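You operate a simulated robot arm through the tools that you are given. There is no shell and no other tool. Be economical: measure what you need, move in short steps, check, and stop when the job is done.

Carry out the task below with a simulated robot arm. There is one attempt and no reset: what you move stays moved.

TASK
Take the yellow-tagged roll and put it on the white sponge tray. Then stack the soap box labelled "30" from the side table on top of the soap box that says "35".

It is judged by the outcome, as a careful person would: the job done as asked, and still so three seconds after it is handed in. It fails if anything else is knocked over, pushed out of place, dropped, spilled or broken.

THE ROBOT
A 7-joint arm with a two-finger parallel gripper, fixed in place. Base frame: the origin is at the foot of the arm, x ahead of it, y to its left, z up; the work surface is at about z = 0. Lengths are in m, angles in rad, forces in N, time in s.
With the tool pointing down near the work surface it reaches from about 0.24 to 0.62 m from the base axis. Its first joint turns from -1.152 to 1.152 rad. Payload 2.6 kg.
Tool frame: the origin (TCP) lies between the finger pads and is the grasp point; the fingertips stand 0.03 m ahead of it; z points along the fingers, y is the line along which they close. The gripper opens to 0.094 m. The fingers are 0.028 m wide and 0.01 m thick; the gripper's body (0.05 by 0.096 m) begins 0.055 m behind the TCP.
Orientation is that of the tool frame in the base frame, as a unit quaternion [x, y, z, w]. With the fingers straight down and closing along the base's y, the tool's x points along the base's -x, its y along +y and its z along -z.

THE INTERFACE
- The arm moves only by the tool nudge_tool. Its argument "motion" is a list of rows, each a list of 7 numbers: the shift along the tool's x, y, z in m, then the turn, a rotation vector about the tool's x, y, z in rad, then the closure, from 0 (fully open) to 1 (shut). In form: [[dx, dy, dz, wx, wy, wz, hand], ...]. A call has 1 to 10 rows; each row shifts and turns the commanded pose from where the row before left it, along the tool's axes as they then stand. A row lasts 0.2 s, in which the tool goes at most 0.05 m and 0.15 rad; a call with a longer step from one row to the next is refused whole, and so is a gripper value outside its range. A pose out of reach is approached as far as the arm can. The call stops where the force on the tool passes 40 N (or 10 N more than at its start, if that is more) or the arm is blocked; 0.2 s more then pass. The fingers move at their own pace (about 0.072 m/s each) and stop on an object; they squeeze with about 29 N. The grip force told is the motor's: it shows also when the fingers shut on nothing. Time passes only in rows, and 0.2 s behind the last, so rows that do not move let the fingers close. It gives the time, the measured TCP pose, the force on the tool (base axes), the opening and the grip force at its end, in the units of the frame above (readings bear some noise), and new pictures: "views" is both (left out), scene, wrist or none.
- Cameras (640 x 400 px; columns grow to the right, rows downward): "scene" is fixed at [0.0566, 0.4536, 0.5505]; the picture's right is [-0.63, -0.78, 0.00], its down [-0.50, 0.40, -0.77] and it looks along [0.60, -0.48, -0.64] (base axes); focal length 301 px, centre (320, 200). "wrist" rides on the gripper at [-0.037, 0, -0.058] in the tool frame; the picture's right is [0.00, -1.00, 0.00], its down [0.97, 0.00, -0.24] and it looks along [0.24, 0.00, 0.97] (tool axes); focal length 218 px, centre (320, 200).
- measure_at(camera, pixels): for up to 12 pixels [column, row] of the newest picture of that camera ("zoom" is the newest enlarged one), the place [x, y, z] in the base frame of the surface seen there, good to about 0.003 m, but the place of the scene camera against the robot may be out by one fixed shift of up to 0.018 m in any direction. No time passes.
- enlarge(camera, box): a new picture of the part [left, top, right, bottom] of that camera's present view, enlarged. No time passes.
- finish_job(): hands the job in; it is judged then, once.

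Work in short steps. Measure before you move; look again where a grasp or a placing could have gone wrong, and mend it. You have 80 turns and 120 pictures in all, the two below and enlarged ones among them. Open the gripper and draw the arm clear of the work before you hand the job in, unless the task says otherwise; then end with one line.

The tools are called after "Emit:" as a command line: name --pt "numbers of a row" for each row, then --argument value for the rest, lists and objects as JSON in quotes. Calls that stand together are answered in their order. nudge_tool: Moves the arm, as the interface text tells. Its arguments: {"type":"object","properties":{"motion":{"type":"array"},"views":{"type":"string","enum":["both","scene","wrist","none"]}},"required":["motion"]} The other tools are called the same way: measure_at (camera, pixels) gives the place of the surface under pixels of a picture; enlarge (camera, box) takes an enlarged picture of a part of a camera's view; finish_job () hands the job in.

At the start:

```text
time: 0.0
eef_pos: [0.4197, 0.0609, 0.3244]
tool_rot: [0.0, 1.0, 0.0, 0.0]
contact_force: [-0.4, 0.6, -0.4]
finger_gap: 0.0941
gripper_force: 0.0
```

scene: 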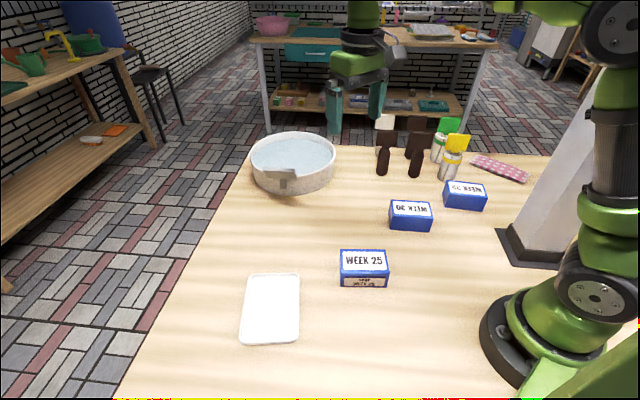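
wrist: 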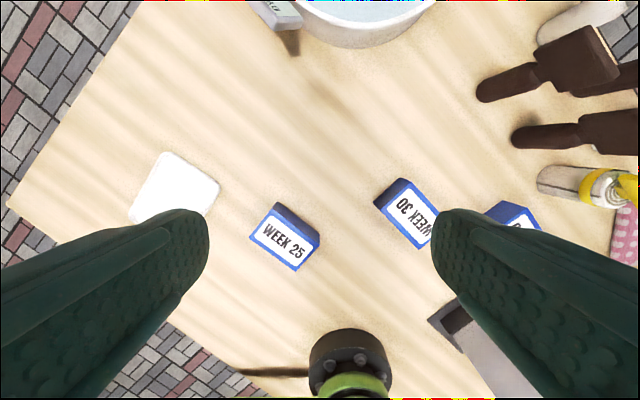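

The scene shows three blue boxes, around (365,268), (410,215) and (465,195), and tagged rolls around (450,150). I'll enlarge to read the labels.

Emit:
enlarge --camera "scene" --box '[360, 100, 540, 240]'

Emit:
enlarge --camera "wrist" --box '[360, 120, 640, 290]'

Emit:
enlarge --camera "scene" --box '[220, 220, 420, 360]'

```text
2.86 times, centred on (450, 170) of scene
```

zoom: 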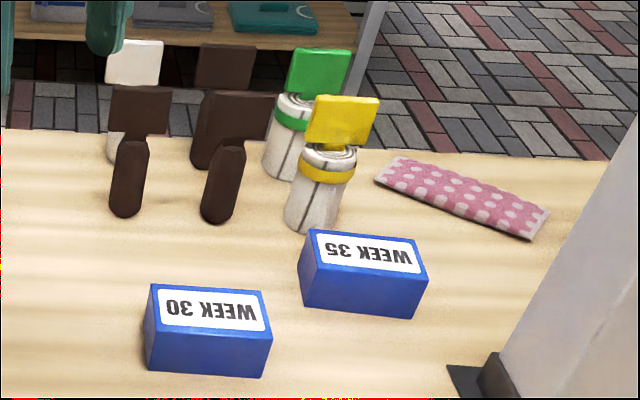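

```text
2.29 times, centred on (500, 205) of wrist
```

zoom: 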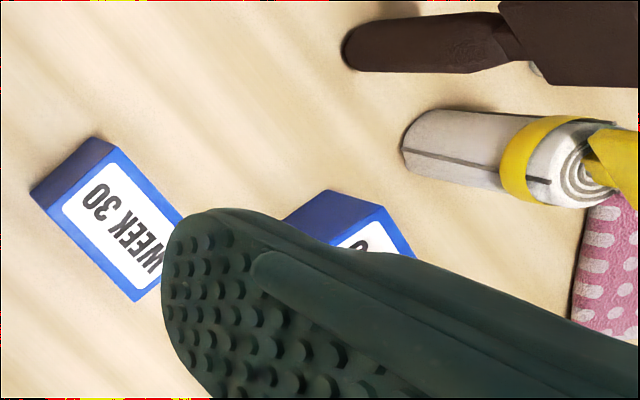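

```text
2.86 times, centred on (320, 290) of scene
```

zoom: 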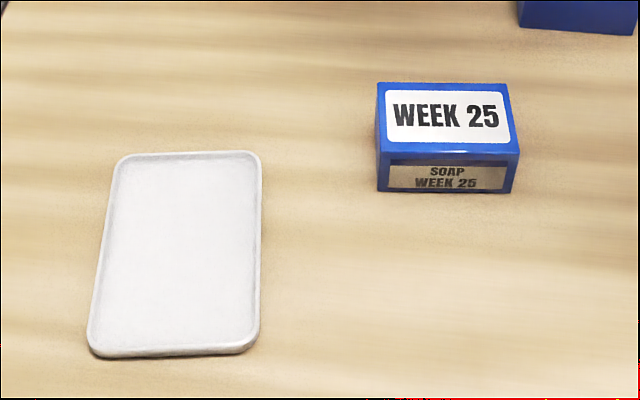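

The box at (410,215) is 30 and the one at (465,195) is 35. The yellow-tagged roll stands at (450,165). I'll measure them, using the tray from both cameras to find the scene offset.

Emit:
measure_at --camera "scene" --pixels '[[391, 203], [431, 205], [434, 229], [391, 225], [449, 181], [481, 184], [443, 177], [450, 165], [452, 153], [456, 143], [344, 252], [386, 251]]'

Emit:
measure_at --camera "wrist" --pixels '[[190, 185], [272, 214], [313, 243], [297, 268], [252, 237], [402, 180], [436, 213], [545, 180], [560, 172], [575, 182], [601, 187], [617, 190]]'

Emit:
measure_at --camera "scene" --pixels '[[250, 275], [298, 275], [242, 342], [298, 341], [270, 308], [389, 250], [341, 249], [386, 276], [486, 196], [440, 155], [430, 160], [414, 170]]'

```text
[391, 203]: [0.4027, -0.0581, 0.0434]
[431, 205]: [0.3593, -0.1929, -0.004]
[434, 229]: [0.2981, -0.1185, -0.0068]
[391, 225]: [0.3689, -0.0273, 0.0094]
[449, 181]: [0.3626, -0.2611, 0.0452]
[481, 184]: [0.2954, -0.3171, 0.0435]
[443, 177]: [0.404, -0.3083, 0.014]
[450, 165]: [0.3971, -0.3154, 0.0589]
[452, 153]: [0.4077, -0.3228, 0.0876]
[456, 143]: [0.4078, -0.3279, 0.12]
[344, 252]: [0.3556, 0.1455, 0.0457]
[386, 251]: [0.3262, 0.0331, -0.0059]
```

```text
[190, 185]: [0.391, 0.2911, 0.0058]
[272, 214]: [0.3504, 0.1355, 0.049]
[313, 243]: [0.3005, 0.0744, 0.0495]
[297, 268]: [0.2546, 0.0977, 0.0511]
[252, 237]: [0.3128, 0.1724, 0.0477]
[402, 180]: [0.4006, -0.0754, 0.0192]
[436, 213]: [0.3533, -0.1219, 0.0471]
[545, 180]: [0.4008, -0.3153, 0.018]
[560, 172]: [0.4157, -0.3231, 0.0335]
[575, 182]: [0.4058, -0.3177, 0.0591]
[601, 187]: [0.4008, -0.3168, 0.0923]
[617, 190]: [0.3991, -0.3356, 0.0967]
```

```text
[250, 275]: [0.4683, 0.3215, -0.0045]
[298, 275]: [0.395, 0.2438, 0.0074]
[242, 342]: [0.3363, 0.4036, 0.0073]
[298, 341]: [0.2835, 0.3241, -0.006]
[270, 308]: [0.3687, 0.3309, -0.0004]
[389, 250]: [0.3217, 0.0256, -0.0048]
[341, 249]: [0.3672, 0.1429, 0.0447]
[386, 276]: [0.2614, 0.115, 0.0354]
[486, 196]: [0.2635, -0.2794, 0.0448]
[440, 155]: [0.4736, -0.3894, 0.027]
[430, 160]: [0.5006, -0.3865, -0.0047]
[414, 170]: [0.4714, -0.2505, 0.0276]
```

A white post stands near (560,160) in the scene, close to the arm's right side. I'll measure it before swinging that way.

Emit:
measure_at --camera "scene" --pixels '[[498, 229], [518, 266], [575, 268], [515, 235], [540, 200], [565, 230], [590, 100], [570, 110], [545, 150], [590, 180], [585, 70]]'

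Emit:
enlarge --camera "scene" --box '[440, 0, 640, 280]'

Emit:
measure_at --camera "wrist" --pixels '[[434, 318], [455, 345], [480, 330], [490, 380], [460, 300], [630, 240], [598, 12], [585, 60], [490, 90], [530, 135], [625, 140]]'

```text
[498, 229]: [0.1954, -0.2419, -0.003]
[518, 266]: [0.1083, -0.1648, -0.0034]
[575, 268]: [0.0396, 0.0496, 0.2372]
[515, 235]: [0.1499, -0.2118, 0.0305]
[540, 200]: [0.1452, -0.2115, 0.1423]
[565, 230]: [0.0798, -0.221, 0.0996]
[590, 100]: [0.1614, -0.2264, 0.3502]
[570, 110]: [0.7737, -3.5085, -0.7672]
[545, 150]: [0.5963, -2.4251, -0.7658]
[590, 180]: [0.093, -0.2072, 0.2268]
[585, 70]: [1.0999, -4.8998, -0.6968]
```

```text
1.43 times, centred on (540, 140) of scene
```

zoom: 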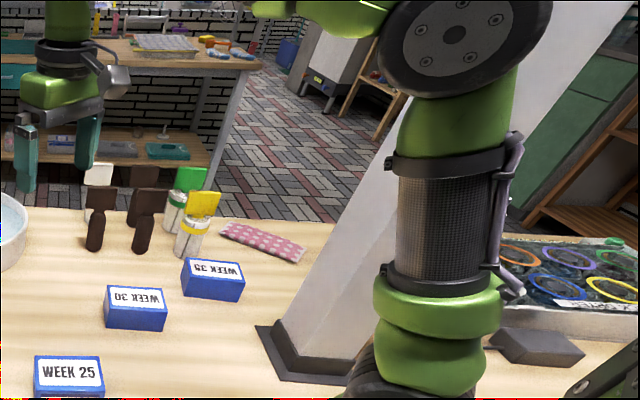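

```text
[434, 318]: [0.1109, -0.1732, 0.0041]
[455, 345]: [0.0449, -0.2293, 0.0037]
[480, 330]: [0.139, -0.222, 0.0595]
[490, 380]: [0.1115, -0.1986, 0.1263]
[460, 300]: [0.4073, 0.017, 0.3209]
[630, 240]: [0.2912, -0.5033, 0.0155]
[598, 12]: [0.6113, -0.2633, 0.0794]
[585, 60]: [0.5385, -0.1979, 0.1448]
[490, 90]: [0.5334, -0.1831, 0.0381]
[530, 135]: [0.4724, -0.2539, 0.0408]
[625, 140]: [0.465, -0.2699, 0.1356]
```

The post's near corners are at about (0.16,-0.235) and (0.11,-0.20), so the arm has only a few cm of clearance at a bearing of -40°. I'll move toward the roll in stages at height.

Emit:
nudge_tool --pt "0 -0.04 0 0 0 0 0" --pt "0 -0.04 0 0 0 0 0" --pt "0 -0.04 0 0 0 0 0" --pt "0 -0.04 0 0 0 0 0" --pt "0 -0.04 0 0 0 0 0" --pt "0 -0.04 0 0 0 0 0"

```text
time: 1.4
eef_pos: [0.4186, -0.1804, 0.324]
tool_rot: [-0.001, 1.0, 0.0, 0.0]
contact_force: [0.0, -0.8, -0.1]
finger_gap: 0.094
gripper_force: 0.0
```

scene: 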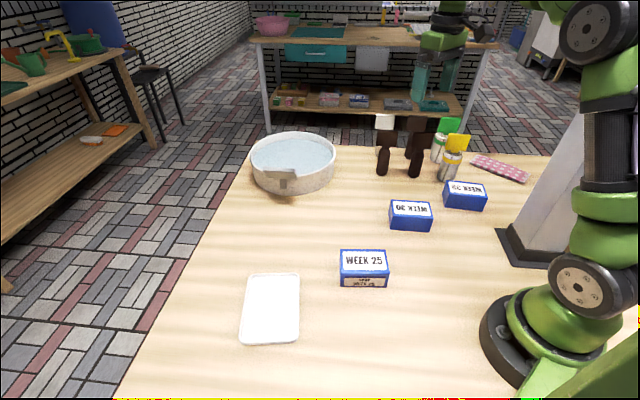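
wrist: 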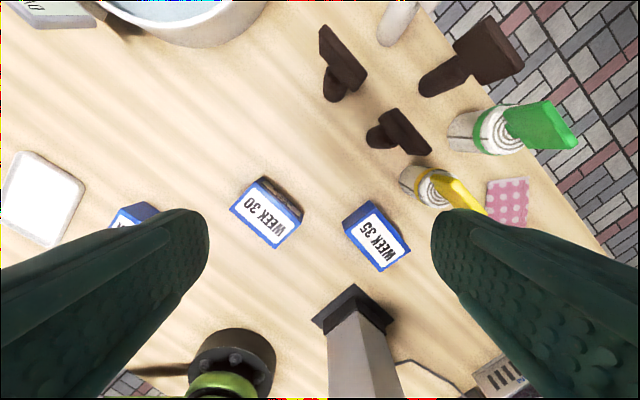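

The view is good: box 30 at (265,212), box 35 at (376,235), roll at (430,185). I'll measure them all from this wrist view.

Emit:
measure_at --camera "wrist" --pixels '[[261, 181], [300, 217], [275, 246], [233, 210], [370, 204], [407, 250], [381, 269], [346, 226], [265, 212], [376, 236]]'

Emit:
enlarge --camera "wrist" --box '[330, 80, 530, 220]'

Emit:
measure_at --camera "wrist" --pixels '[[354, 286], [315, 320], [393, 320], [330, 325], [352, 308], [383, 325], [330, 380], [395, 380]]'

```text
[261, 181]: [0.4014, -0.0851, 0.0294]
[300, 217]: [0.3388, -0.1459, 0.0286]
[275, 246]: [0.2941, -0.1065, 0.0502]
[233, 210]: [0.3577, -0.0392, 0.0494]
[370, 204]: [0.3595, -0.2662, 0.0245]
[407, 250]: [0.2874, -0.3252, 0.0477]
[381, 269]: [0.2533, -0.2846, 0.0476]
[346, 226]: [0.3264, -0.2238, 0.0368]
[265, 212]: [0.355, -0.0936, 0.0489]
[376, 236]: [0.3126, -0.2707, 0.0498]
```

```text
2.86 times, centred on (430, 150) of wrist
```

zoom: 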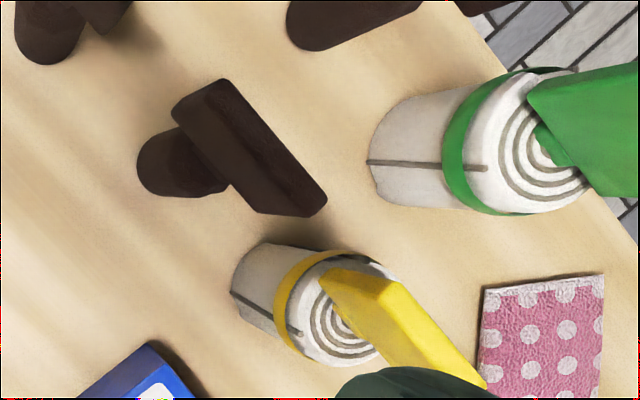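

```text
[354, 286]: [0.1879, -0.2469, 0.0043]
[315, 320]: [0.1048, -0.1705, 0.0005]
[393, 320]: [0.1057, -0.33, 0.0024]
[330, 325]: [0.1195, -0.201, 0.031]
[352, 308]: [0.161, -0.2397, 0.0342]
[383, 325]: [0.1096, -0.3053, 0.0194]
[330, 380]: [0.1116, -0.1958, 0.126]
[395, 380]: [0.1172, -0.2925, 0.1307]
```

I'll measure the tag's top edge, the roll and its neighbours through the zoom.

Emit:
measure_at --camera "zoom" --pixels '[[335, 272], [385, 285], [430, 325], [482, 382], [345, 330], [325, 310], [262, 280], [235, 290], [310, 335], [255, 170], [200, 95], [310, 205]]'

Emit:
measure_at --camera "zoom" --pixels '[[340, 360], [300, 350], [365, 262], [280, 250], [240, 315], [505, 150], [420, 130], [375, 190], [490, 290]]'

```text
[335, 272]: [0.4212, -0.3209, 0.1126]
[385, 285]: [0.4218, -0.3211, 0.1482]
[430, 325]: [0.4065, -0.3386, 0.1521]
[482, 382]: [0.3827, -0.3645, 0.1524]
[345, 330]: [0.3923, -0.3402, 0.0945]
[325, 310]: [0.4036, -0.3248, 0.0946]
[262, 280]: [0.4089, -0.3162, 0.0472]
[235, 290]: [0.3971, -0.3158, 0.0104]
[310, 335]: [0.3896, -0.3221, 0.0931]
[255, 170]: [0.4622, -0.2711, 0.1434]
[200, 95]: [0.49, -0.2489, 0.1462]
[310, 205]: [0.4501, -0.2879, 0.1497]
```

```text
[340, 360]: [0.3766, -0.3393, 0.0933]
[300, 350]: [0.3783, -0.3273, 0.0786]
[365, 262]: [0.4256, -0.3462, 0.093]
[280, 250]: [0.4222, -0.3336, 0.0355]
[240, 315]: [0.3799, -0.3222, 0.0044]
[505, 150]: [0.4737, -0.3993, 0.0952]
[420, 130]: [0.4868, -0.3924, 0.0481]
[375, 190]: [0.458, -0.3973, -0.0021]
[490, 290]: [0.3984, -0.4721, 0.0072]
```

The tag is a plate 0.058 wide and 0.01 thick, rising from z 0.095 to 0.152. It is centred at (0.402,-0.343) and runs at 48°. I'll go above it and turn so the fingers close across the plate.

Emit:
nudge_tool --pt "0.004 -0.041 0 0 0 0 0" --pt "0.004 -0.041 0 0 0 0 0" --pt "0.004 -0.041 0 0 0 0 0" --pt "0.004 -0.039 0 0 0 0 0" --pt "0 0 0 0 0 -0.14 0" --pt "0 0 0 0 0 -0.14 0" --pt "0 0 0 0 0 -0.14 0" --pt "0 0 0 0 0 -0.14 0" --pt "0 0 0 0 0 -0.14 0" --pt "0 0 0 0 0 -0.138 0"

```text
time: 3.6
eef_pos: [0.4052, -0.3395, 0.3233]
tool_rot: [-0.409, 0.912, 0.0, 0.0]
contact_force: [0.0, 0.3, -0.3]
finger_gap: 0.0939
gripper_force: 0.2
```

scene: 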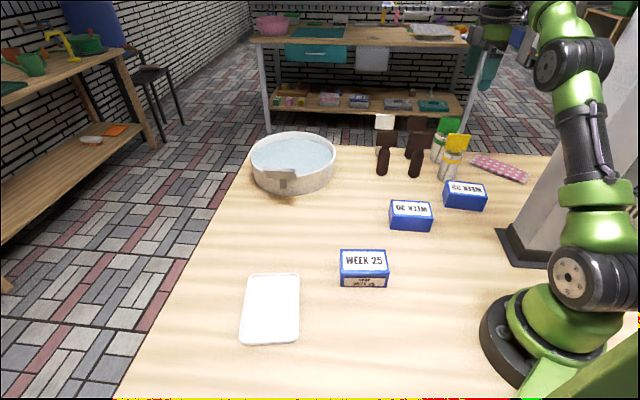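
wrist: 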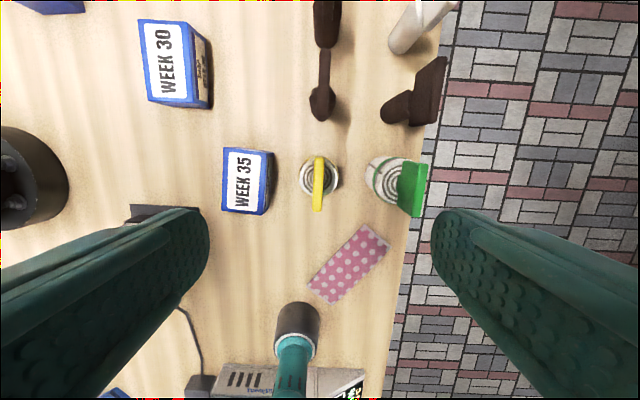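

The arm reached it and the plate is aligned vertically at (319,183). I'll re-measure the tag and check the teal object at (298,340).

Emit:
measure_at --camera "wrist" --pixels '[[319, 158], [319, 183], [319, 207], [308, 180], [331, 180], [297, 320], [290, 380], [415, 175], [413, 212], [250, 152], [322, 112]]'

```text
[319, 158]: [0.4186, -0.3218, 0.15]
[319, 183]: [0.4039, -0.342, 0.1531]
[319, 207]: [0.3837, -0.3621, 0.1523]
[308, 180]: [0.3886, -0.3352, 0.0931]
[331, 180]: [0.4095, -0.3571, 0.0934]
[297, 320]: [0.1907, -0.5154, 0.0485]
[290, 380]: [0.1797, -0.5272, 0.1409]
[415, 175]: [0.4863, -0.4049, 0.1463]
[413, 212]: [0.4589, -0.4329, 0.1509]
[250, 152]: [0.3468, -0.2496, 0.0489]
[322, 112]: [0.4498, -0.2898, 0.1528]
```

I'll narrow the gripper a bit, shift 4 mm along tool x and descend partway, then check.

Emit:
nudge_tool --pt "0.004 0.0005 0 0 0 0 0.35" --pt "0 0 0.04 0 0 0 0.35" --pt "0 0 0.04 0 0 0 0.35" --pt "0 0 0.04 0 0 0 0.35" --pt "0 0 0 0 0 0 0.35" --views "wrist"

```text
time: 4.8
eef_pos: [0.4021, -0.3441, 0.2044]
tool_rot: [-0.406, 0.914, 0.0, 0.0]
contact_force: [-0.5, 0.8, 0.1]
finger_gap: 0.061
gripper_force: 0.0
```

wrist: 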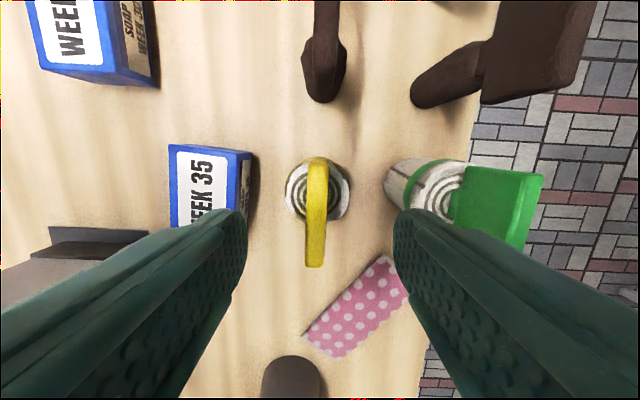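

The plate is centred between the fingers at (316,212), so I'll descend to z 0.13.

Emit:
nudge_tool --pt "0 0 0.037 0 0 0 0.35" --pt "0 0 0.037 0 0 0 0.35" --pt "0 0 0 0 0 0 0.35" --views "both"

```text
time: 5.6
eef_pos: [0.401, -0.3447, 0.1291]
tool_rot: [-0.407, 0.914, 0.0, 0.001]
contact_force: [-0.8, 0.8, 0.4]
finger_gap: 0.061
gripper_force: 0.0
```

scene: 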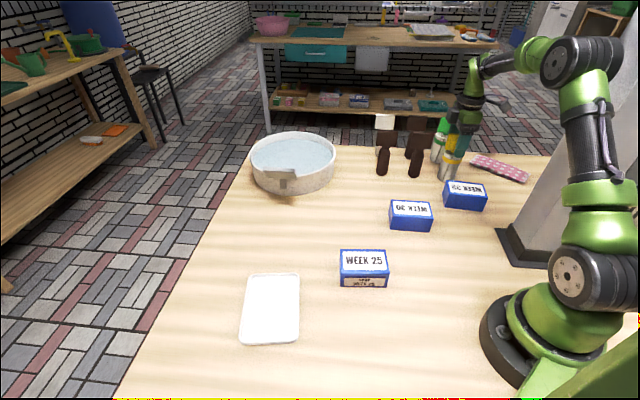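
wrist: 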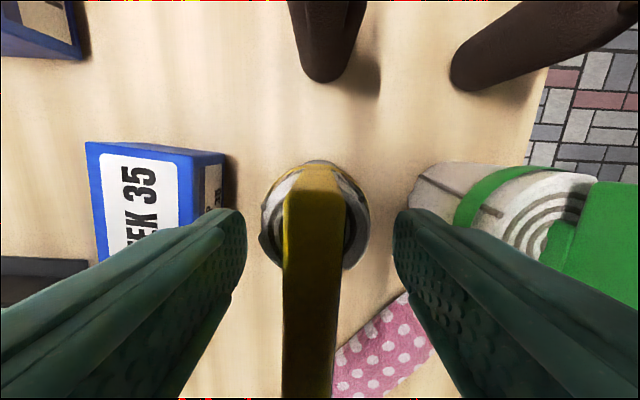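

The tag sits between the fingers, so I'll close on it.

Emit:
nudge_tool --pt "0 0 0 0 0 0 1" --pt "0 0 0 0 0 0 1" --pt "0 0 0 0 0 0 1" --views "wrist"

```text
time: 6.4
eef_pos: [0.4012, -0.3445, 0.1287]
tool_rot: [-0.407, 0.914, 0.0, 0.0]
contact_force: [-0.6, 0.6, 1.5]
finger_gap: 0.0153
gripper_force: 29.2
```

wrist: 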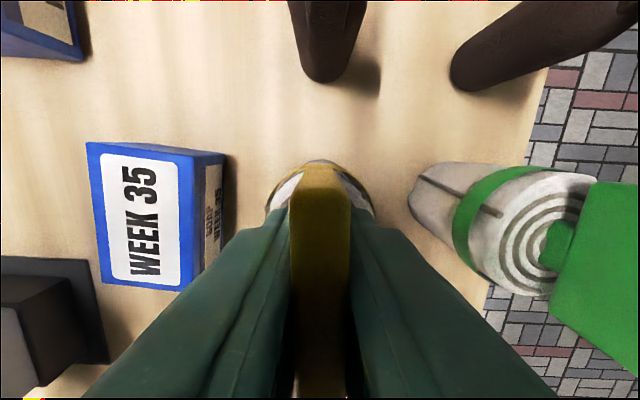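

It is gripped, with a gap of 0.0153. I'll lift straight up.

Emit:
nudge_tool --pt "0 0 -0.02 0 0 0 1" --pt "0 0 -0.04 0 0 0 1" --pt "0 0 -0.045 0 0 0 1" --pt "0 0 -0.045 0 0 0 1" --pt "0 0 -0.045 0 0 0 1"

```text
time: 7.6
eef_pos: [0.4003, -0.3439, 0.3256]
tool_rot: [-0.407, 0.913, 0.0, 0.0]
contact_force: [-0.5, 0.4, -3.2]
finger_gap: 0.0154
gripper_force: 28.8
```

scene: 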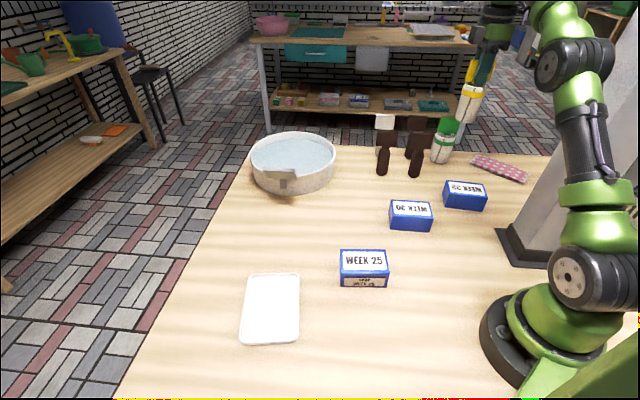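
wrist: 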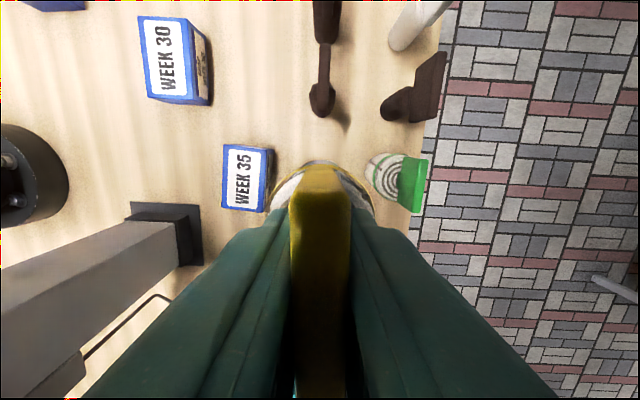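

The roll is held clear. I'll turn the tool back to square and start carrying it toward the tray at height.

Emit:
nudge_tool --pt "0 0 0 0 0 0.14 1" --pt "0 0 0 0 0 0.14 1" --pt "0 0 0 0 0 0.14 1" --pt "0 0 0 0 0 0.14 1" --pt "0 0 0 0 0 0.14 1" --pt "0 0 0 0 0 0.138 1" --pt "0 0.04 0 0 0 0 1" --pt "0 0.04 0 0 0 0 1" --pt "0 0.04 0 0 0 0 1" --pt "0 0.04 0 0 0 0 1" --views "none"

Emit:
nudge_tool --pt "0 0.04 0 0 0 0 1" --pt "0 0.04 0 0 0 0 1" --pt "0 0.04 0 0 0 0 1" --pt "0 0.04 0 0 0 0 1" --pt "0 0.04 0 0 0 0 1" --pt "0 0.04 0 0 0 0 1" --pt "0 0.04 0 0 0 0 1" --pt "0 0.04 0 0 0 0 1"

```text
time: 9.8
eef_pos: [0.4021, -0.1832, 0.3251]
tool_rot: [0.0, 1.0, -0.001, 0.0]
contact_force: [1.0, 0.1, -4.1]
finger_gap: 0.0154
gripper_force: 29.2
```

```text
time: 11.6
eef_pos: [0.4022, 0.1376, 0.3264]
tool_rot: [0.0, 1.0, -0.002, -0.001]
contact_force: [0.6, 0.1, -2.8]
finger_gap: 0.0154
gripper_force: 29.4
```

scene: 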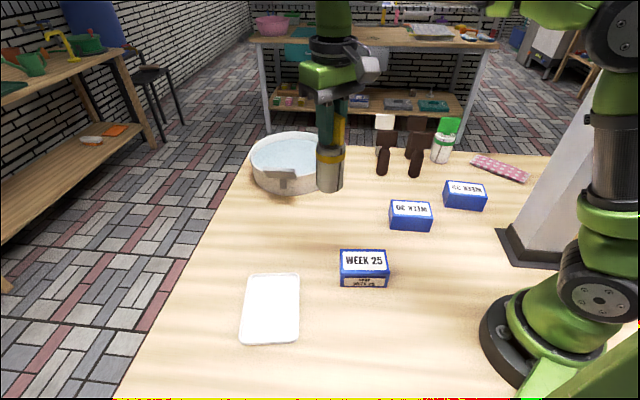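
wrist: 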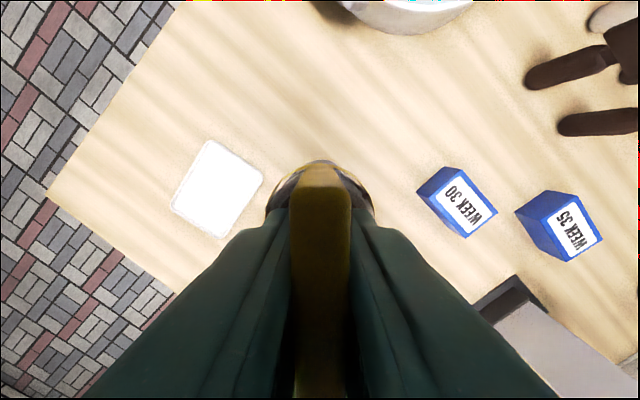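

The whole tray is in the wrist view around (216,190). I'll measure it accurately.

Emit:
measure_at --camera "wrist" --pixels '[[208, 140], [262, 176], [222, 237], [170, 206], [216, 190], [205, 180], [228, 200]]'

Emit:
enlarge --camera "wrist" --box '[140, 110, 380, 270]'

```text
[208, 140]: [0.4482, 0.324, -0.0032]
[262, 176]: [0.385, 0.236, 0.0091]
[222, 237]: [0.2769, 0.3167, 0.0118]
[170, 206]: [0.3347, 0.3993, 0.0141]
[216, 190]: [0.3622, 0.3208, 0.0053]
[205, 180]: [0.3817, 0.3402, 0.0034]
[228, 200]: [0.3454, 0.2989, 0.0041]
```

```text
2.50 times, centred on (260, 190) of wrist
```

zoom: 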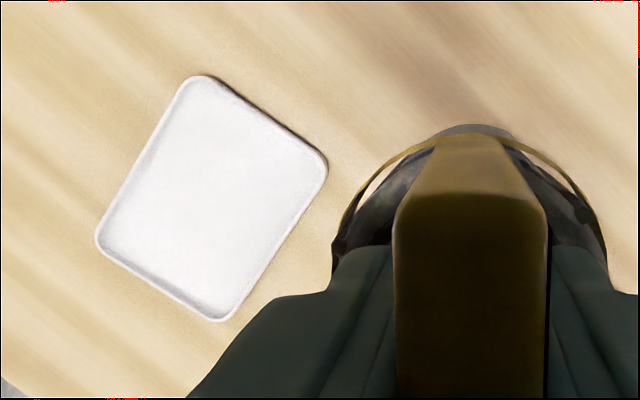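

The tray centre is about (0.361,0.319) with its floor at z≈0.004. I'll move over it and descend partway.

Emit:
nudge_tool --pt "0.0082 0.0363 0 0 0 0 1" --pt "0.0082 0.0363 0 0 0 0 1" --pt "0.0082 0.0363 0 0 0 0 1" --pt "0.0082 0.0363 0 0 0 0 1" --pt "0.0082 0.0363 0 0 0 0 1" --pt "0 0 0.04 0 0 0 1" --pt "0 0 0.04 0 0 0 1" --pt "0 0 0.04 0 0 0 1" --pt "0 0 0.03 0 0 0 1"

```text
time: 13.6
eef_pos: [0.3605, 0.3184, 0.1744]
tool_rot: [-0.001, 1.0, 0.0, 0.0]
contact_force: [0.1, 0.2, -3.1]
finger_gap: 0.0153
gripper_force: 29.3
```

scene: 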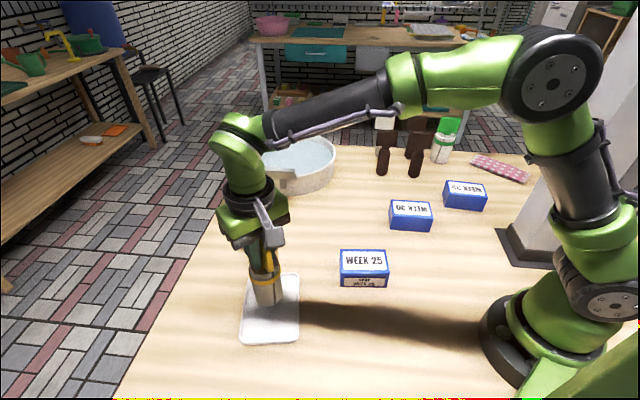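
wrist: 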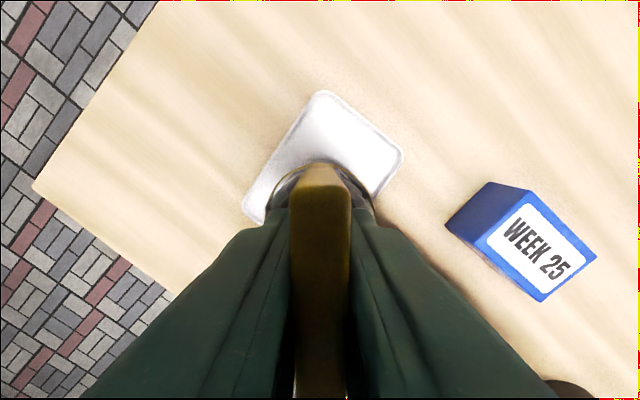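

The roll is over the tray. I'll lower it in small steps and watch for contact.

Emit:
nudge_tool --pt "0 0 0.018 0 0 0 1" --pt "0 0 0.014 0 0 0 1" --pt "0 0 0.005 0 0 0 1" --pt "0 0 0 0 0 0 1" --views "none"

```text
time: 14.6
eef_pos: [0.3587, 0.3182, 0.1377]
tool_rot: [0.001, 1.0, 0.0, -0.001]
contact_force: [0.5, 0.5, -3.1]
finger_gap: 0.0152
gripper_force: 29.1
```

Emit:
nudge_tool --pt "0 0 0.002 0 0 0 1" --pt "0 0 0 0 0 0 1" --views "none"

```text
time: 15.2
eef_pos: [0.3604, 0.3177, 0.1364]
tool_rot: [0.0, 1.0, 0.0, 0.0]
contact_force: [0.8, -0.2, -3.1]
finger_gap: 0.0153
gripper_force: 29.2
```

Emit:
nudge_tool --pt "0 0 0.002 0 0 0 1" --pt "0 0 0 0 0 0 1" --views "none"

```text
time: 15.8
eef_pos: [0.3593, 0.3179, 0.1344]
tool_rot: [0.001, 1.0, 0.0, 0.0]
contact_force: [0.3, -0.2, -4.1]
finger_gap: 0.0152
gripper_force: 29.0
```

Emit:
nudge_tool --pt "0 0 0.002 0 0 0 1" --pt "0 0 0 0 0 0 1" --views "none"

```text
time: 16.4
eef_pos: [0.3593, 0.3191, 0.1334]
tool_rot: [0.0, 1.0, 0.001, 0.001]
contact_force: [-3.4, -2.3, 12.2]
finger_gap: 0.0153
gripper_force: 29.1
```

The roll is touching the tray, with upward force now 12 N. I'll ease off slightly and open gently.

Emit:
nudge_tool --pt "0 0 -0.0008 0 0 0 1" --pt "0 0 0 0 0 0 0.8" --pt "0 0 0 0 0 0 0.6" --pt "0 0 0 0 0 0 0.35" --pt "0 0 0 0 0 0 0.35"

```text
time: 17.6
eef_pos: [0.3603, 0.318, 0.1341]
tool_rot: [0.0, 1.0, 0.0, 0.001]
contact_force: [0.1, -0.9, 0.5]
finger_gap: 0.0611
gripper_force: 0.0
```

scene: 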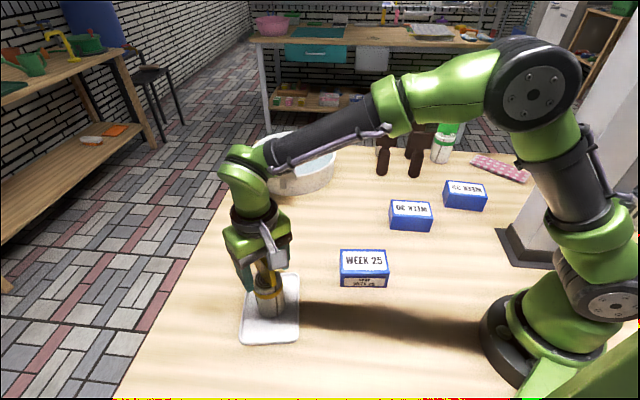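
wrist: 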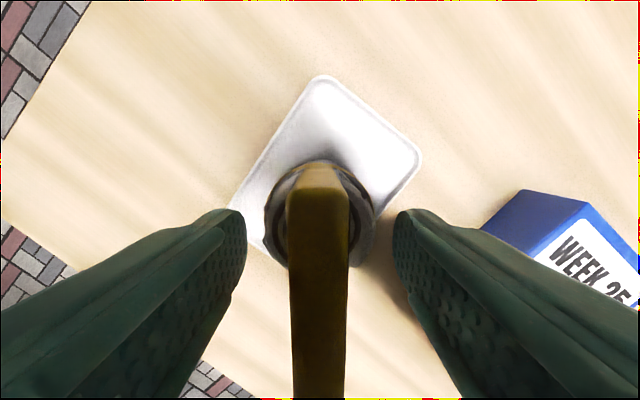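

The roll stands upright on the tray. I'll rise clear and go to a viewing pose above box 30.

Emit:
nudge_tool --pt "0 0 -0.03 0 0 0 0.35" --pt "0 0 -0.045 0 0 0 0.35" --pt "0 0 -0.045 0 0 0 0.1" --pt "0 0 -0.045 0 0 0 0" --pt "0 -0.045 0 0 0 0 0" --pt "0 -0.045 0 0 0 0 0" --pt "0 -0.045 0 0 0 0 0" --pt "0 -0.045 0 0 0 0 0"

Emit:
nudge_tool --pt "0 -0.045 0 0 0 0 0" --pt "0 -0.045 0 0 0 0 0" --pt "0 -0.045 0 0 0 0 0" --pt "0 -0.045 0 0 0 0 0" --pt "0 -0.045 0 0 0 0 0" --pt "0 0 0 0 0 0 0"

```text
time: 19.4
eef_pos: [0.3599, 0.1362, 0.2977]
tool_rot: [0.0, 1.0, 0.0, 0.0]
contact_force: [0.1, -0.2, -1.0]
finger_gap: 0.0938
gripper_force: 0.0
```

scene: 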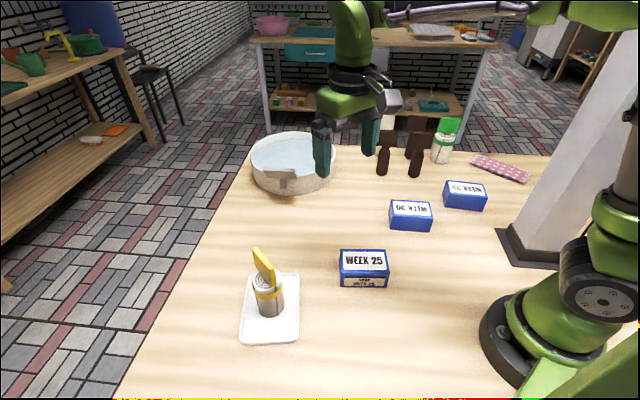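
wrist: 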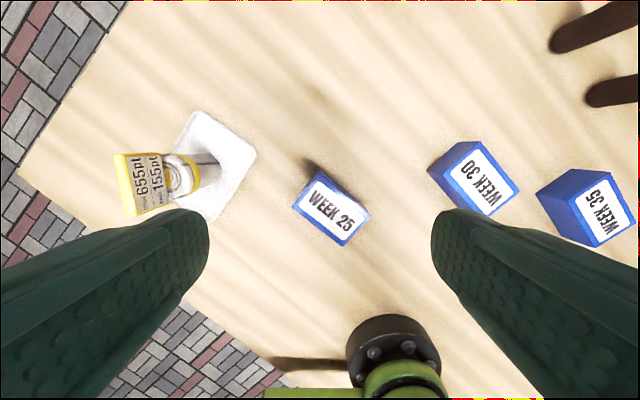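

```text
time: 20.8
eef_pos: [0.3615, -0.0873, 0.2983]
tool_rot: [-0.001, 1.0, 0.0, 0.0]
contact_force: [0.2, -1.1, -0.5]
finger_gap: 0.0942
gripper_force: 0.1
```

scene: 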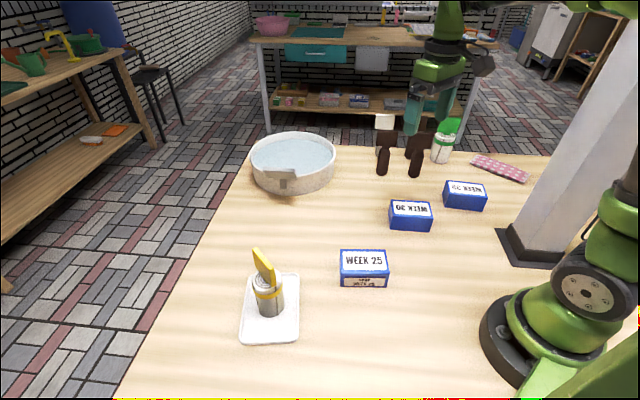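
wrist: 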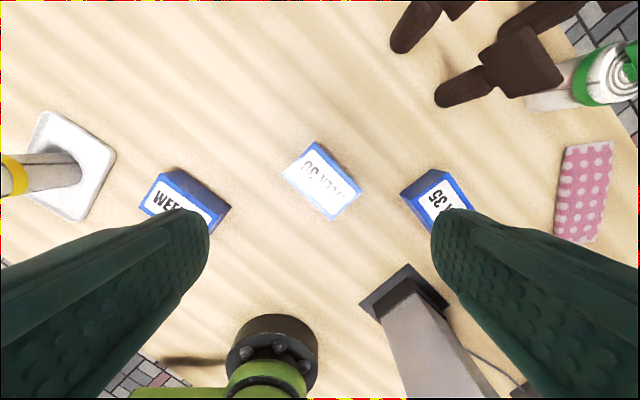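

Box 30 is at (322,182) in the wrist view. I'll enlarge it and measure its top corners.

Emit:
enlarge --camera "wrist" --box '[260, 120, 500, 270]'

```text
2.67 times, centred on (380, 195) of wrist
```

zoom: 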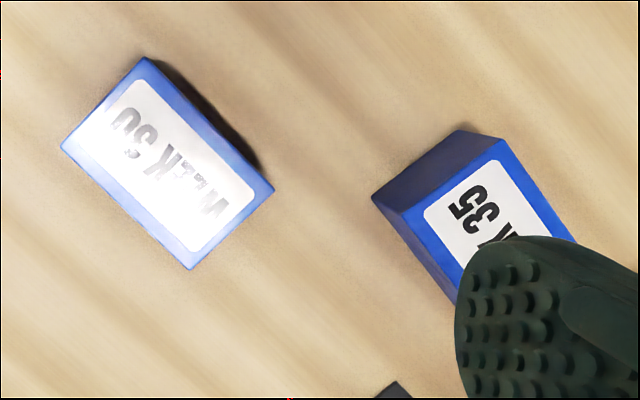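

Emit:
measure_at --camera "zoom" --pixels '[[145, 61], [270, 188], [191, 265], [65, 147], [166, 165], [105, 104], [208, 125], [232, 228], [128, 208], [501, 144], [406, 212]]'

```text
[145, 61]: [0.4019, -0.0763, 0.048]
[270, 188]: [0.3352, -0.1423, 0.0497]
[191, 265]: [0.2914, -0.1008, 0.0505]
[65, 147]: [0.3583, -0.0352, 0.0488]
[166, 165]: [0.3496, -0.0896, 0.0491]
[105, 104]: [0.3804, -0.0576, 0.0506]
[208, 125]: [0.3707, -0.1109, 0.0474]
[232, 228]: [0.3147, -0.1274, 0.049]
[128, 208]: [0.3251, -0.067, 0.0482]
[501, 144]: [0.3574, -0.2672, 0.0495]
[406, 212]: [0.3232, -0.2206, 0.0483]
```

Box 30 is centred at (0.347,-0.089), with its long axis at 45°, a size of 0.094×0.06 and its top at 0.049. I'll turn 45° over its centre so the fingers close across the short side, and check before descending.

Emit:
nudge_tool --pt "0.0148 -0.0014 0 0 0 0 0" --pt "0 0 0 0 0 -0.131 0" --pt "0 0 0 0 0 -0.131 0" --pt "0 0 0 0 0 -0.131 0" --pt "0 0 0 0 0 -0.131 0" --pt "0 0 0 0 0 -0.131 0" --pt "0 0 0 0 0 -0.131 0" --pt "0 0 0.04 0 0 0 0" --pt "0 0 0.04 0 0 0 0" --pt "0 0 0.04 0 0 0 0" --views "wrist"

```text
time: 23.0
eef_pos: [0.344, -0.0892, 0.1776]
tool_rot: [-0.384, 0.923, 0.0, 0.0]
contact_force: [0.1, 0.3, -0.8]
finger_gap: 0.0939
gripper_force: 0.0
```

wrist: 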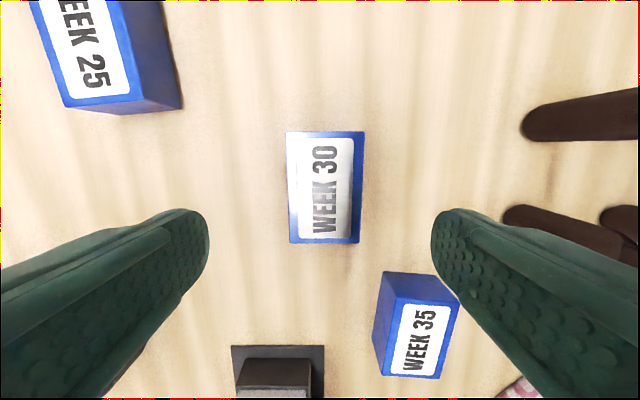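

Box 30 is at (325,187) and box 35's top is fully visible at (416,340). I'll measure both tops.

Emit:
measure_at --camera "wrist" --pixels '[[288, 133], [363, 133], [359, 242], [291, 242], [398, 301], [457, 307], [441, 376], [383, 373], [420, 340], [325, 187]]'

Emit:
enlarge --camera "wrist" --box '[260, 110, 500, 260]'

Emit:
enlarge --camera "wrist" --box '[340, 250, 500, 400]'

```text
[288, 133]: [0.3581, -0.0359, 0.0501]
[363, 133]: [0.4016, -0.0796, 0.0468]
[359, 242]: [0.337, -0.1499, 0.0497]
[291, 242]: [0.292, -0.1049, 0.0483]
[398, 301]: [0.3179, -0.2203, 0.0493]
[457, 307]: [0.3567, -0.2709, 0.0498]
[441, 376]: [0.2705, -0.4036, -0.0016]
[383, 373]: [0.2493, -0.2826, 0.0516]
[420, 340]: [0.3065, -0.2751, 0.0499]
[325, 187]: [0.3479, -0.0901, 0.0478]
```

```text
2.67 times, centred on (380, 185) of wrist
```

zoom: 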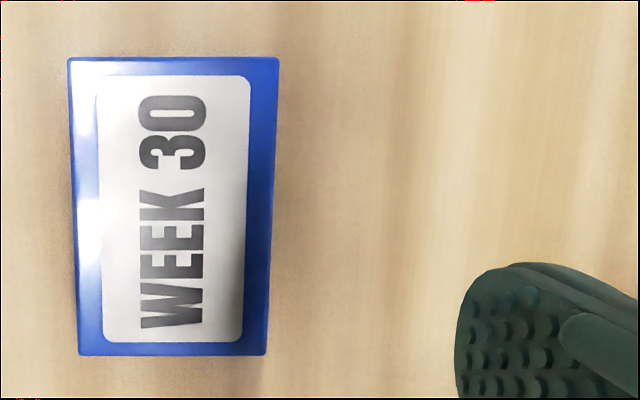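

```text
2.67 times, centred on (420, 325) of wrist
```

zoom: 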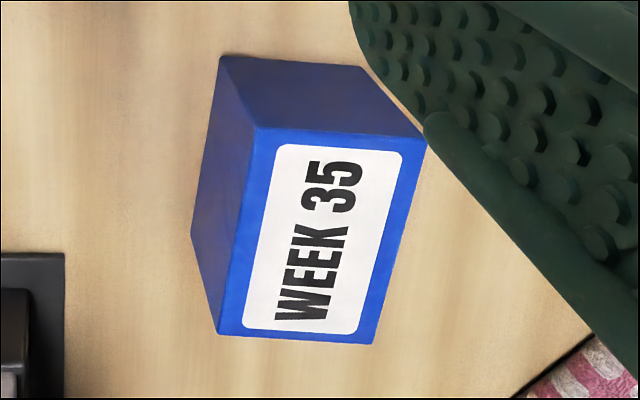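

Emit:
measure_at --camera "zoom" --pixels '[[258, 130], [423, 147], [371, 340], [220, 332], [340, 138], [295, 335], [240, 230], [398, 243], [318, 238]]'

```text
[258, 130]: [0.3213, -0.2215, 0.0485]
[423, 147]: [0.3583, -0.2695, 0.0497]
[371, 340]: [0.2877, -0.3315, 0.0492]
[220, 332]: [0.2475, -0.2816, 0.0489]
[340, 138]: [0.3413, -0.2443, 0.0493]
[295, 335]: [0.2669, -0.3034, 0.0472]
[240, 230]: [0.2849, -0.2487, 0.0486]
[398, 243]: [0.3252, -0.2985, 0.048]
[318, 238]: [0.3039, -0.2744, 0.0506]
```

Box 35's centre is (0.304,-0.275) with its long axis at about 39°. Box 30 is aligned with the tool and sits about 3 mm toward tool -y. I'll centre and descend around box 30 to z≈0.042.

Emit:
nudge_tool --pt "0 -0.003 0 0 0 0 0" --pt "0 0 0.034 0 0 0 0" --pt "0 0 0.034 0 0 0 0" --pt "0 0 0.034 0 0 0 0" --pt "0 0 0.034 0 0 0 0" --pt "0 0 0 0 0 0 0" --views "both"

```text
time: 24.4
eef_pos: [0.346, -0.0912, 0.0414]
tool_rot: [-0.383, 0.924, 0.001, 0.0]
contact_force: [-0.1, 0.4, 1.0]
finger_gap: 0.094
gripper_force: 0.1
```

scene: 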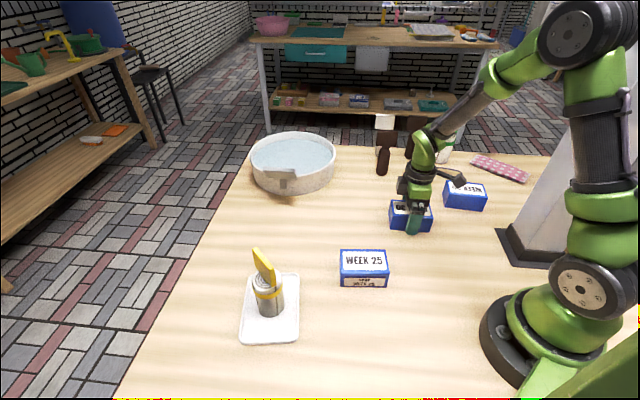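
wrist: 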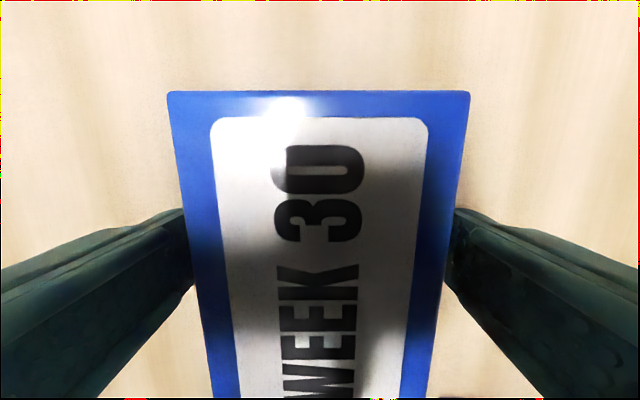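

The fingers straddle the box evenly. I'll close, then lift.

Emit:
nudge_tool --pt "0 0 0 0 0 0 1" --pt "0 0 0 0 0 0 1" --pt "0 0 0 0 0 0 1" --pt "0 0 -0.02 0 0 0 1" --pt "0 0 -0.04 0 0 0 1" --pt "0 0 -0.04 0 0 0 1" --pt "0 0 -0.03 0 0 0 1" --pt "0 0 0 0 0 0 1"

```text
time: 26.2
eef_pos: [0.3467, -0.0911, 0.1722]
tool_rot: [-0.384, 0.923, 0.0, 0.0]
contact_force: [-0.9, 0.0, -0.7]
finger_gap: 0.0699
gripper_force: 28.6
```

scene: 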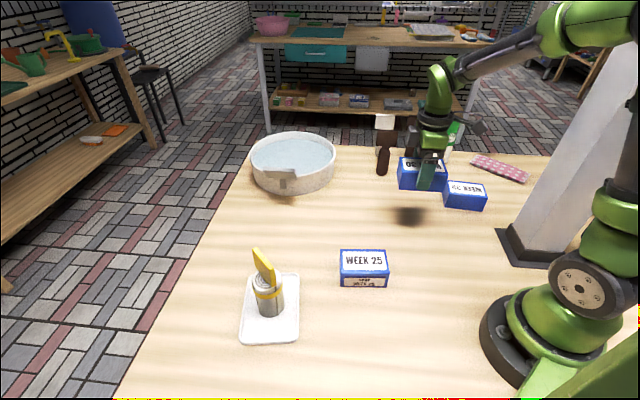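
wrist: 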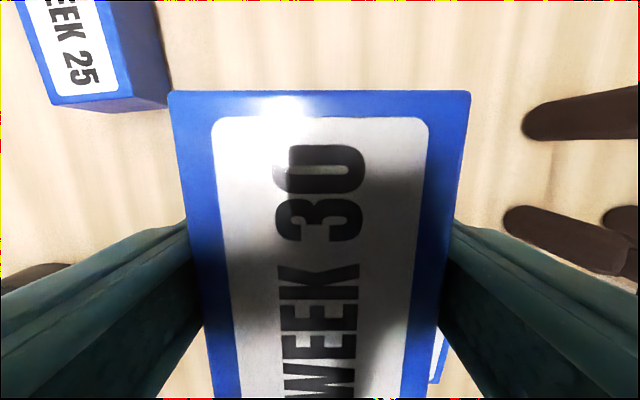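

It is lifted. I'll measure the held box's visible edge to find its offset from the TCP.

Emit:
measure_at --camera "wrist" --pixels '[[172, 95], [466, 95], [320, 95], [203, 330], [440, 330], [320, 250]]'

```text
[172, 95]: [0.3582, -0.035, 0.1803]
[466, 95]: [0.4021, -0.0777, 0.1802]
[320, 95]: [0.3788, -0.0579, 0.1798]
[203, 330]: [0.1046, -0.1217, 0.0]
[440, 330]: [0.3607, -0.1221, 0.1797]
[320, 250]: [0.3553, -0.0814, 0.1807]
```

The box is centred on the TCP to within 1 mm. I'll move over box 35's centre and turn -6° to match it.

Emit:
nudge_tool --pt "0.0321 -0.0199 0 0 0 0 1" --pt "0.0321 -0.0199 0 0 0 0 1" --pt "0.0321 -0.0199 0 0 0 0 1" --pt "0.0322 -0.0198 0 0 0 0 1" --pt "0.0322 -0.0198 0 0 0 0 1" --pt "0 0 0 0 0 0.105 1" --pt "0 0 0 0 0 0 1" --pt "0 0 0 0 0 0 1"

```text
time: 28.0
eef_pos: [0.3042, -0.2758, 0.1724]
tool_rot: [-0.335, 0.942, 0.0, 0.0]
contact_force: [0.5, 0.2, -1.9]
finger_gap: 0.0699
gripper_force: 29.3
```

scene: 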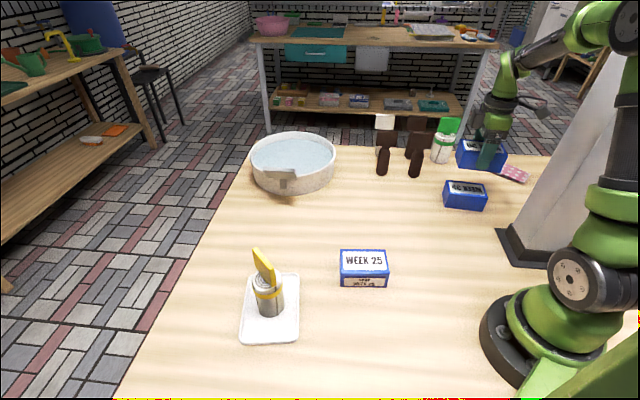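
wrist: 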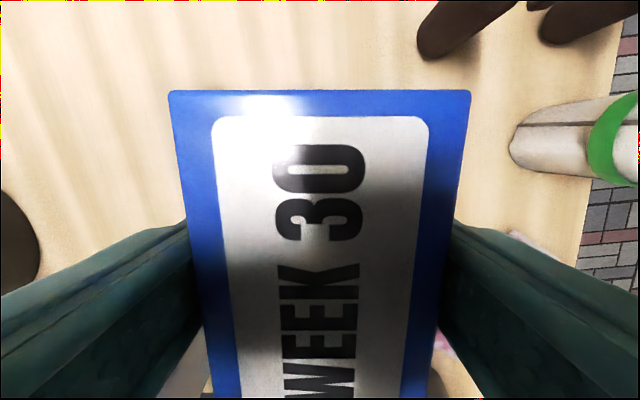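

I'm over the target with no contact. I'll descend to about 1 cm above and look.

Emit:
nudge_tool --pt "0 0 0.03 0 0 0 1" --pt "0 0 0.03 0 0 0 1" --pt "0 0 0.01 0 0 0 1" --pt "0 0 0 0 0 0 1" --views "none"

Emit:
enlarge --camera "scene" --box '[400, 110, 560, 230]'

```text
time: 29.0
eef_pos: [0.3044, -0.276, 0.102]
tool_rot: [-0.335, 0.942, 0.0, 0.001]
contact_force: [1.0, -0.7, -1.6]
finger_gap: 0.0701
gripper_force: 29.1
```

```text
3.33 times, centred on (480, 170) of scene
```

zoom: 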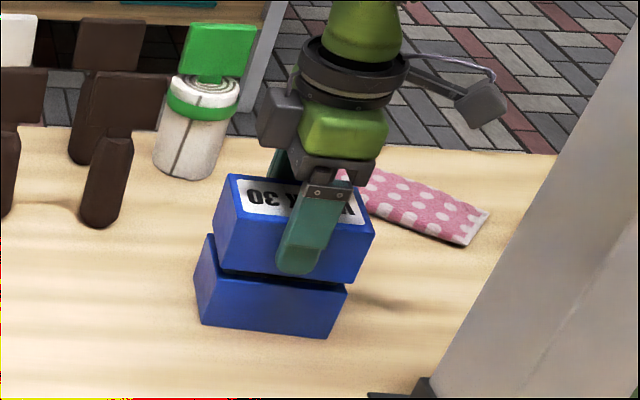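

The boxes look aligned to within a few mm. I'll check by measuring both boxes' faces here, where the scene shift cancels.

Emit:
measure_at --camera "zoom" --pixels '[[225, 262], [352, 277], [216, 290], [340, 300], [280, 300], [265, 250], [345, 250], [225, 225], [205, 270], [217, 283], [346, 292], [239, 222]]'

Emit:
enlarge --camera "scene" --box '[435, 145, 505, 200]'

```text
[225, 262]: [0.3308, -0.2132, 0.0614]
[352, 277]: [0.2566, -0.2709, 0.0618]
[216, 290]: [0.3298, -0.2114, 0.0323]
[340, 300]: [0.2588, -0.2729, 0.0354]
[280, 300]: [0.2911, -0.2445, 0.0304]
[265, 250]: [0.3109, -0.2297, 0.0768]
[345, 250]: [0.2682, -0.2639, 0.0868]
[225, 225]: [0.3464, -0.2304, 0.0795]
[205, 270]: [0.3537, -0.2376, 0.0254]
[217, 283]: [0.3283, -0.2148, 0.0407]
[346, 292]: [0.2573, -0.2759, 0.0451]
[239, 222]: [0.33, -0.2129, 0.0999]
```

```text
7.27 times, centred on (470, 172) of scene
```

zoom: 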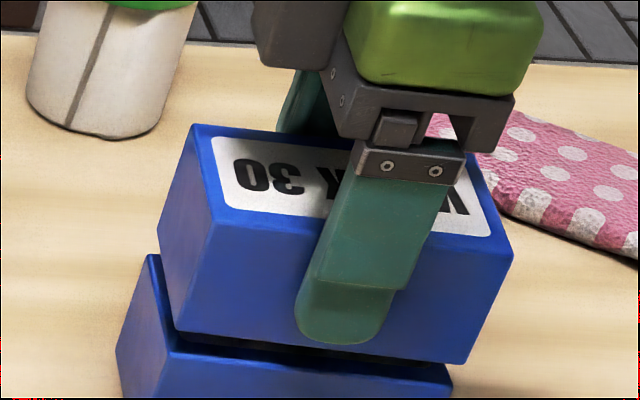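

The faces match within about 2 mm. I'll lower slowly to contact.

Emit:
nudge_tool --pt "0 0 0.005 0 0 0 1" --pt "0 0 0.003 0 0 0 1" --pt "0 0 0 0 0 0 1" --views "none"

```text
time: 29.8
eef_pos: [0.3056, -0.275, 0.094]
tool_rot: [-0.335, 0.942, 0.0, 0.001]
contact_force: [0.1, -0.2, -1.5]
finger_gap: 0.07
gripper_force: 28.5
```

Emit:
nudge_tool --pt "0 0 0.002 0 0 0 1" --pt "0 0 0 0 0 0 1" --views "none"

```text
time: 30.4
eef_pos: [0.305, -0.2747, 0.0918]
tool_rot: [-0.335, 0.942, 0.0, 0.0]
contact_force: [-0.3, -0.3, -1.2]
finger_gap: 0.0702
gripper_force: 29.2
```

Emit:
nudge_tool --pt "0 0 0.0015 0 0 0 1" --pt "0 0 0 0 0 0 1" --views "none"

```text
time: 31.0
eef_pos: [0.3049, -0.2747, 0.093]
tool_rot: [-0.334, 0.943, -0.001, 0.0]
contact_force: [-5.1, 4.2, 18.6]
finger_gap: 0.0697
gripper_force: 29.3
```

The box is in contact. I'll ease the load, then release.

Emit:
nudge_tool --pt "0 0 -0.001 0 0 0 1" --pt "0 0 0 0 0 0 0.2" --pt "0 0 0 0 0 0 0" --pt "0 0 0 0 0 0 0"

```text
time: 32.0
eef_pos: [0.3042, -0.2744, 0.0916]
tool_rot: [-0.334, 0.942, 0.001, 0.0]
contact_force: [0.5, 0.2, -0.3]
finger_gap: 0.094
gripper_force: 0.1
```

scene: 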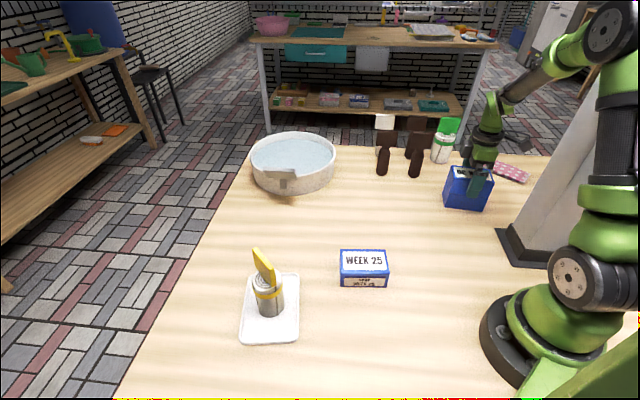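
wrist: 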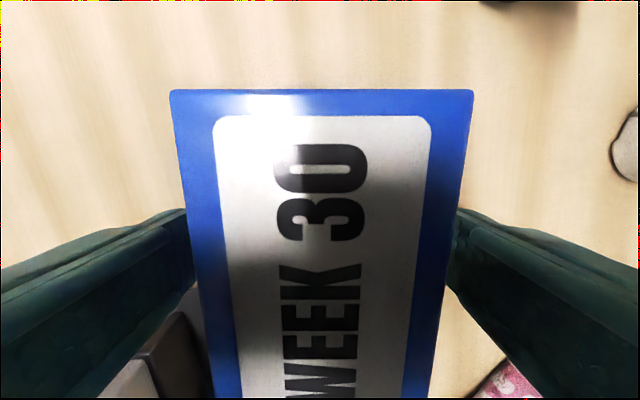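

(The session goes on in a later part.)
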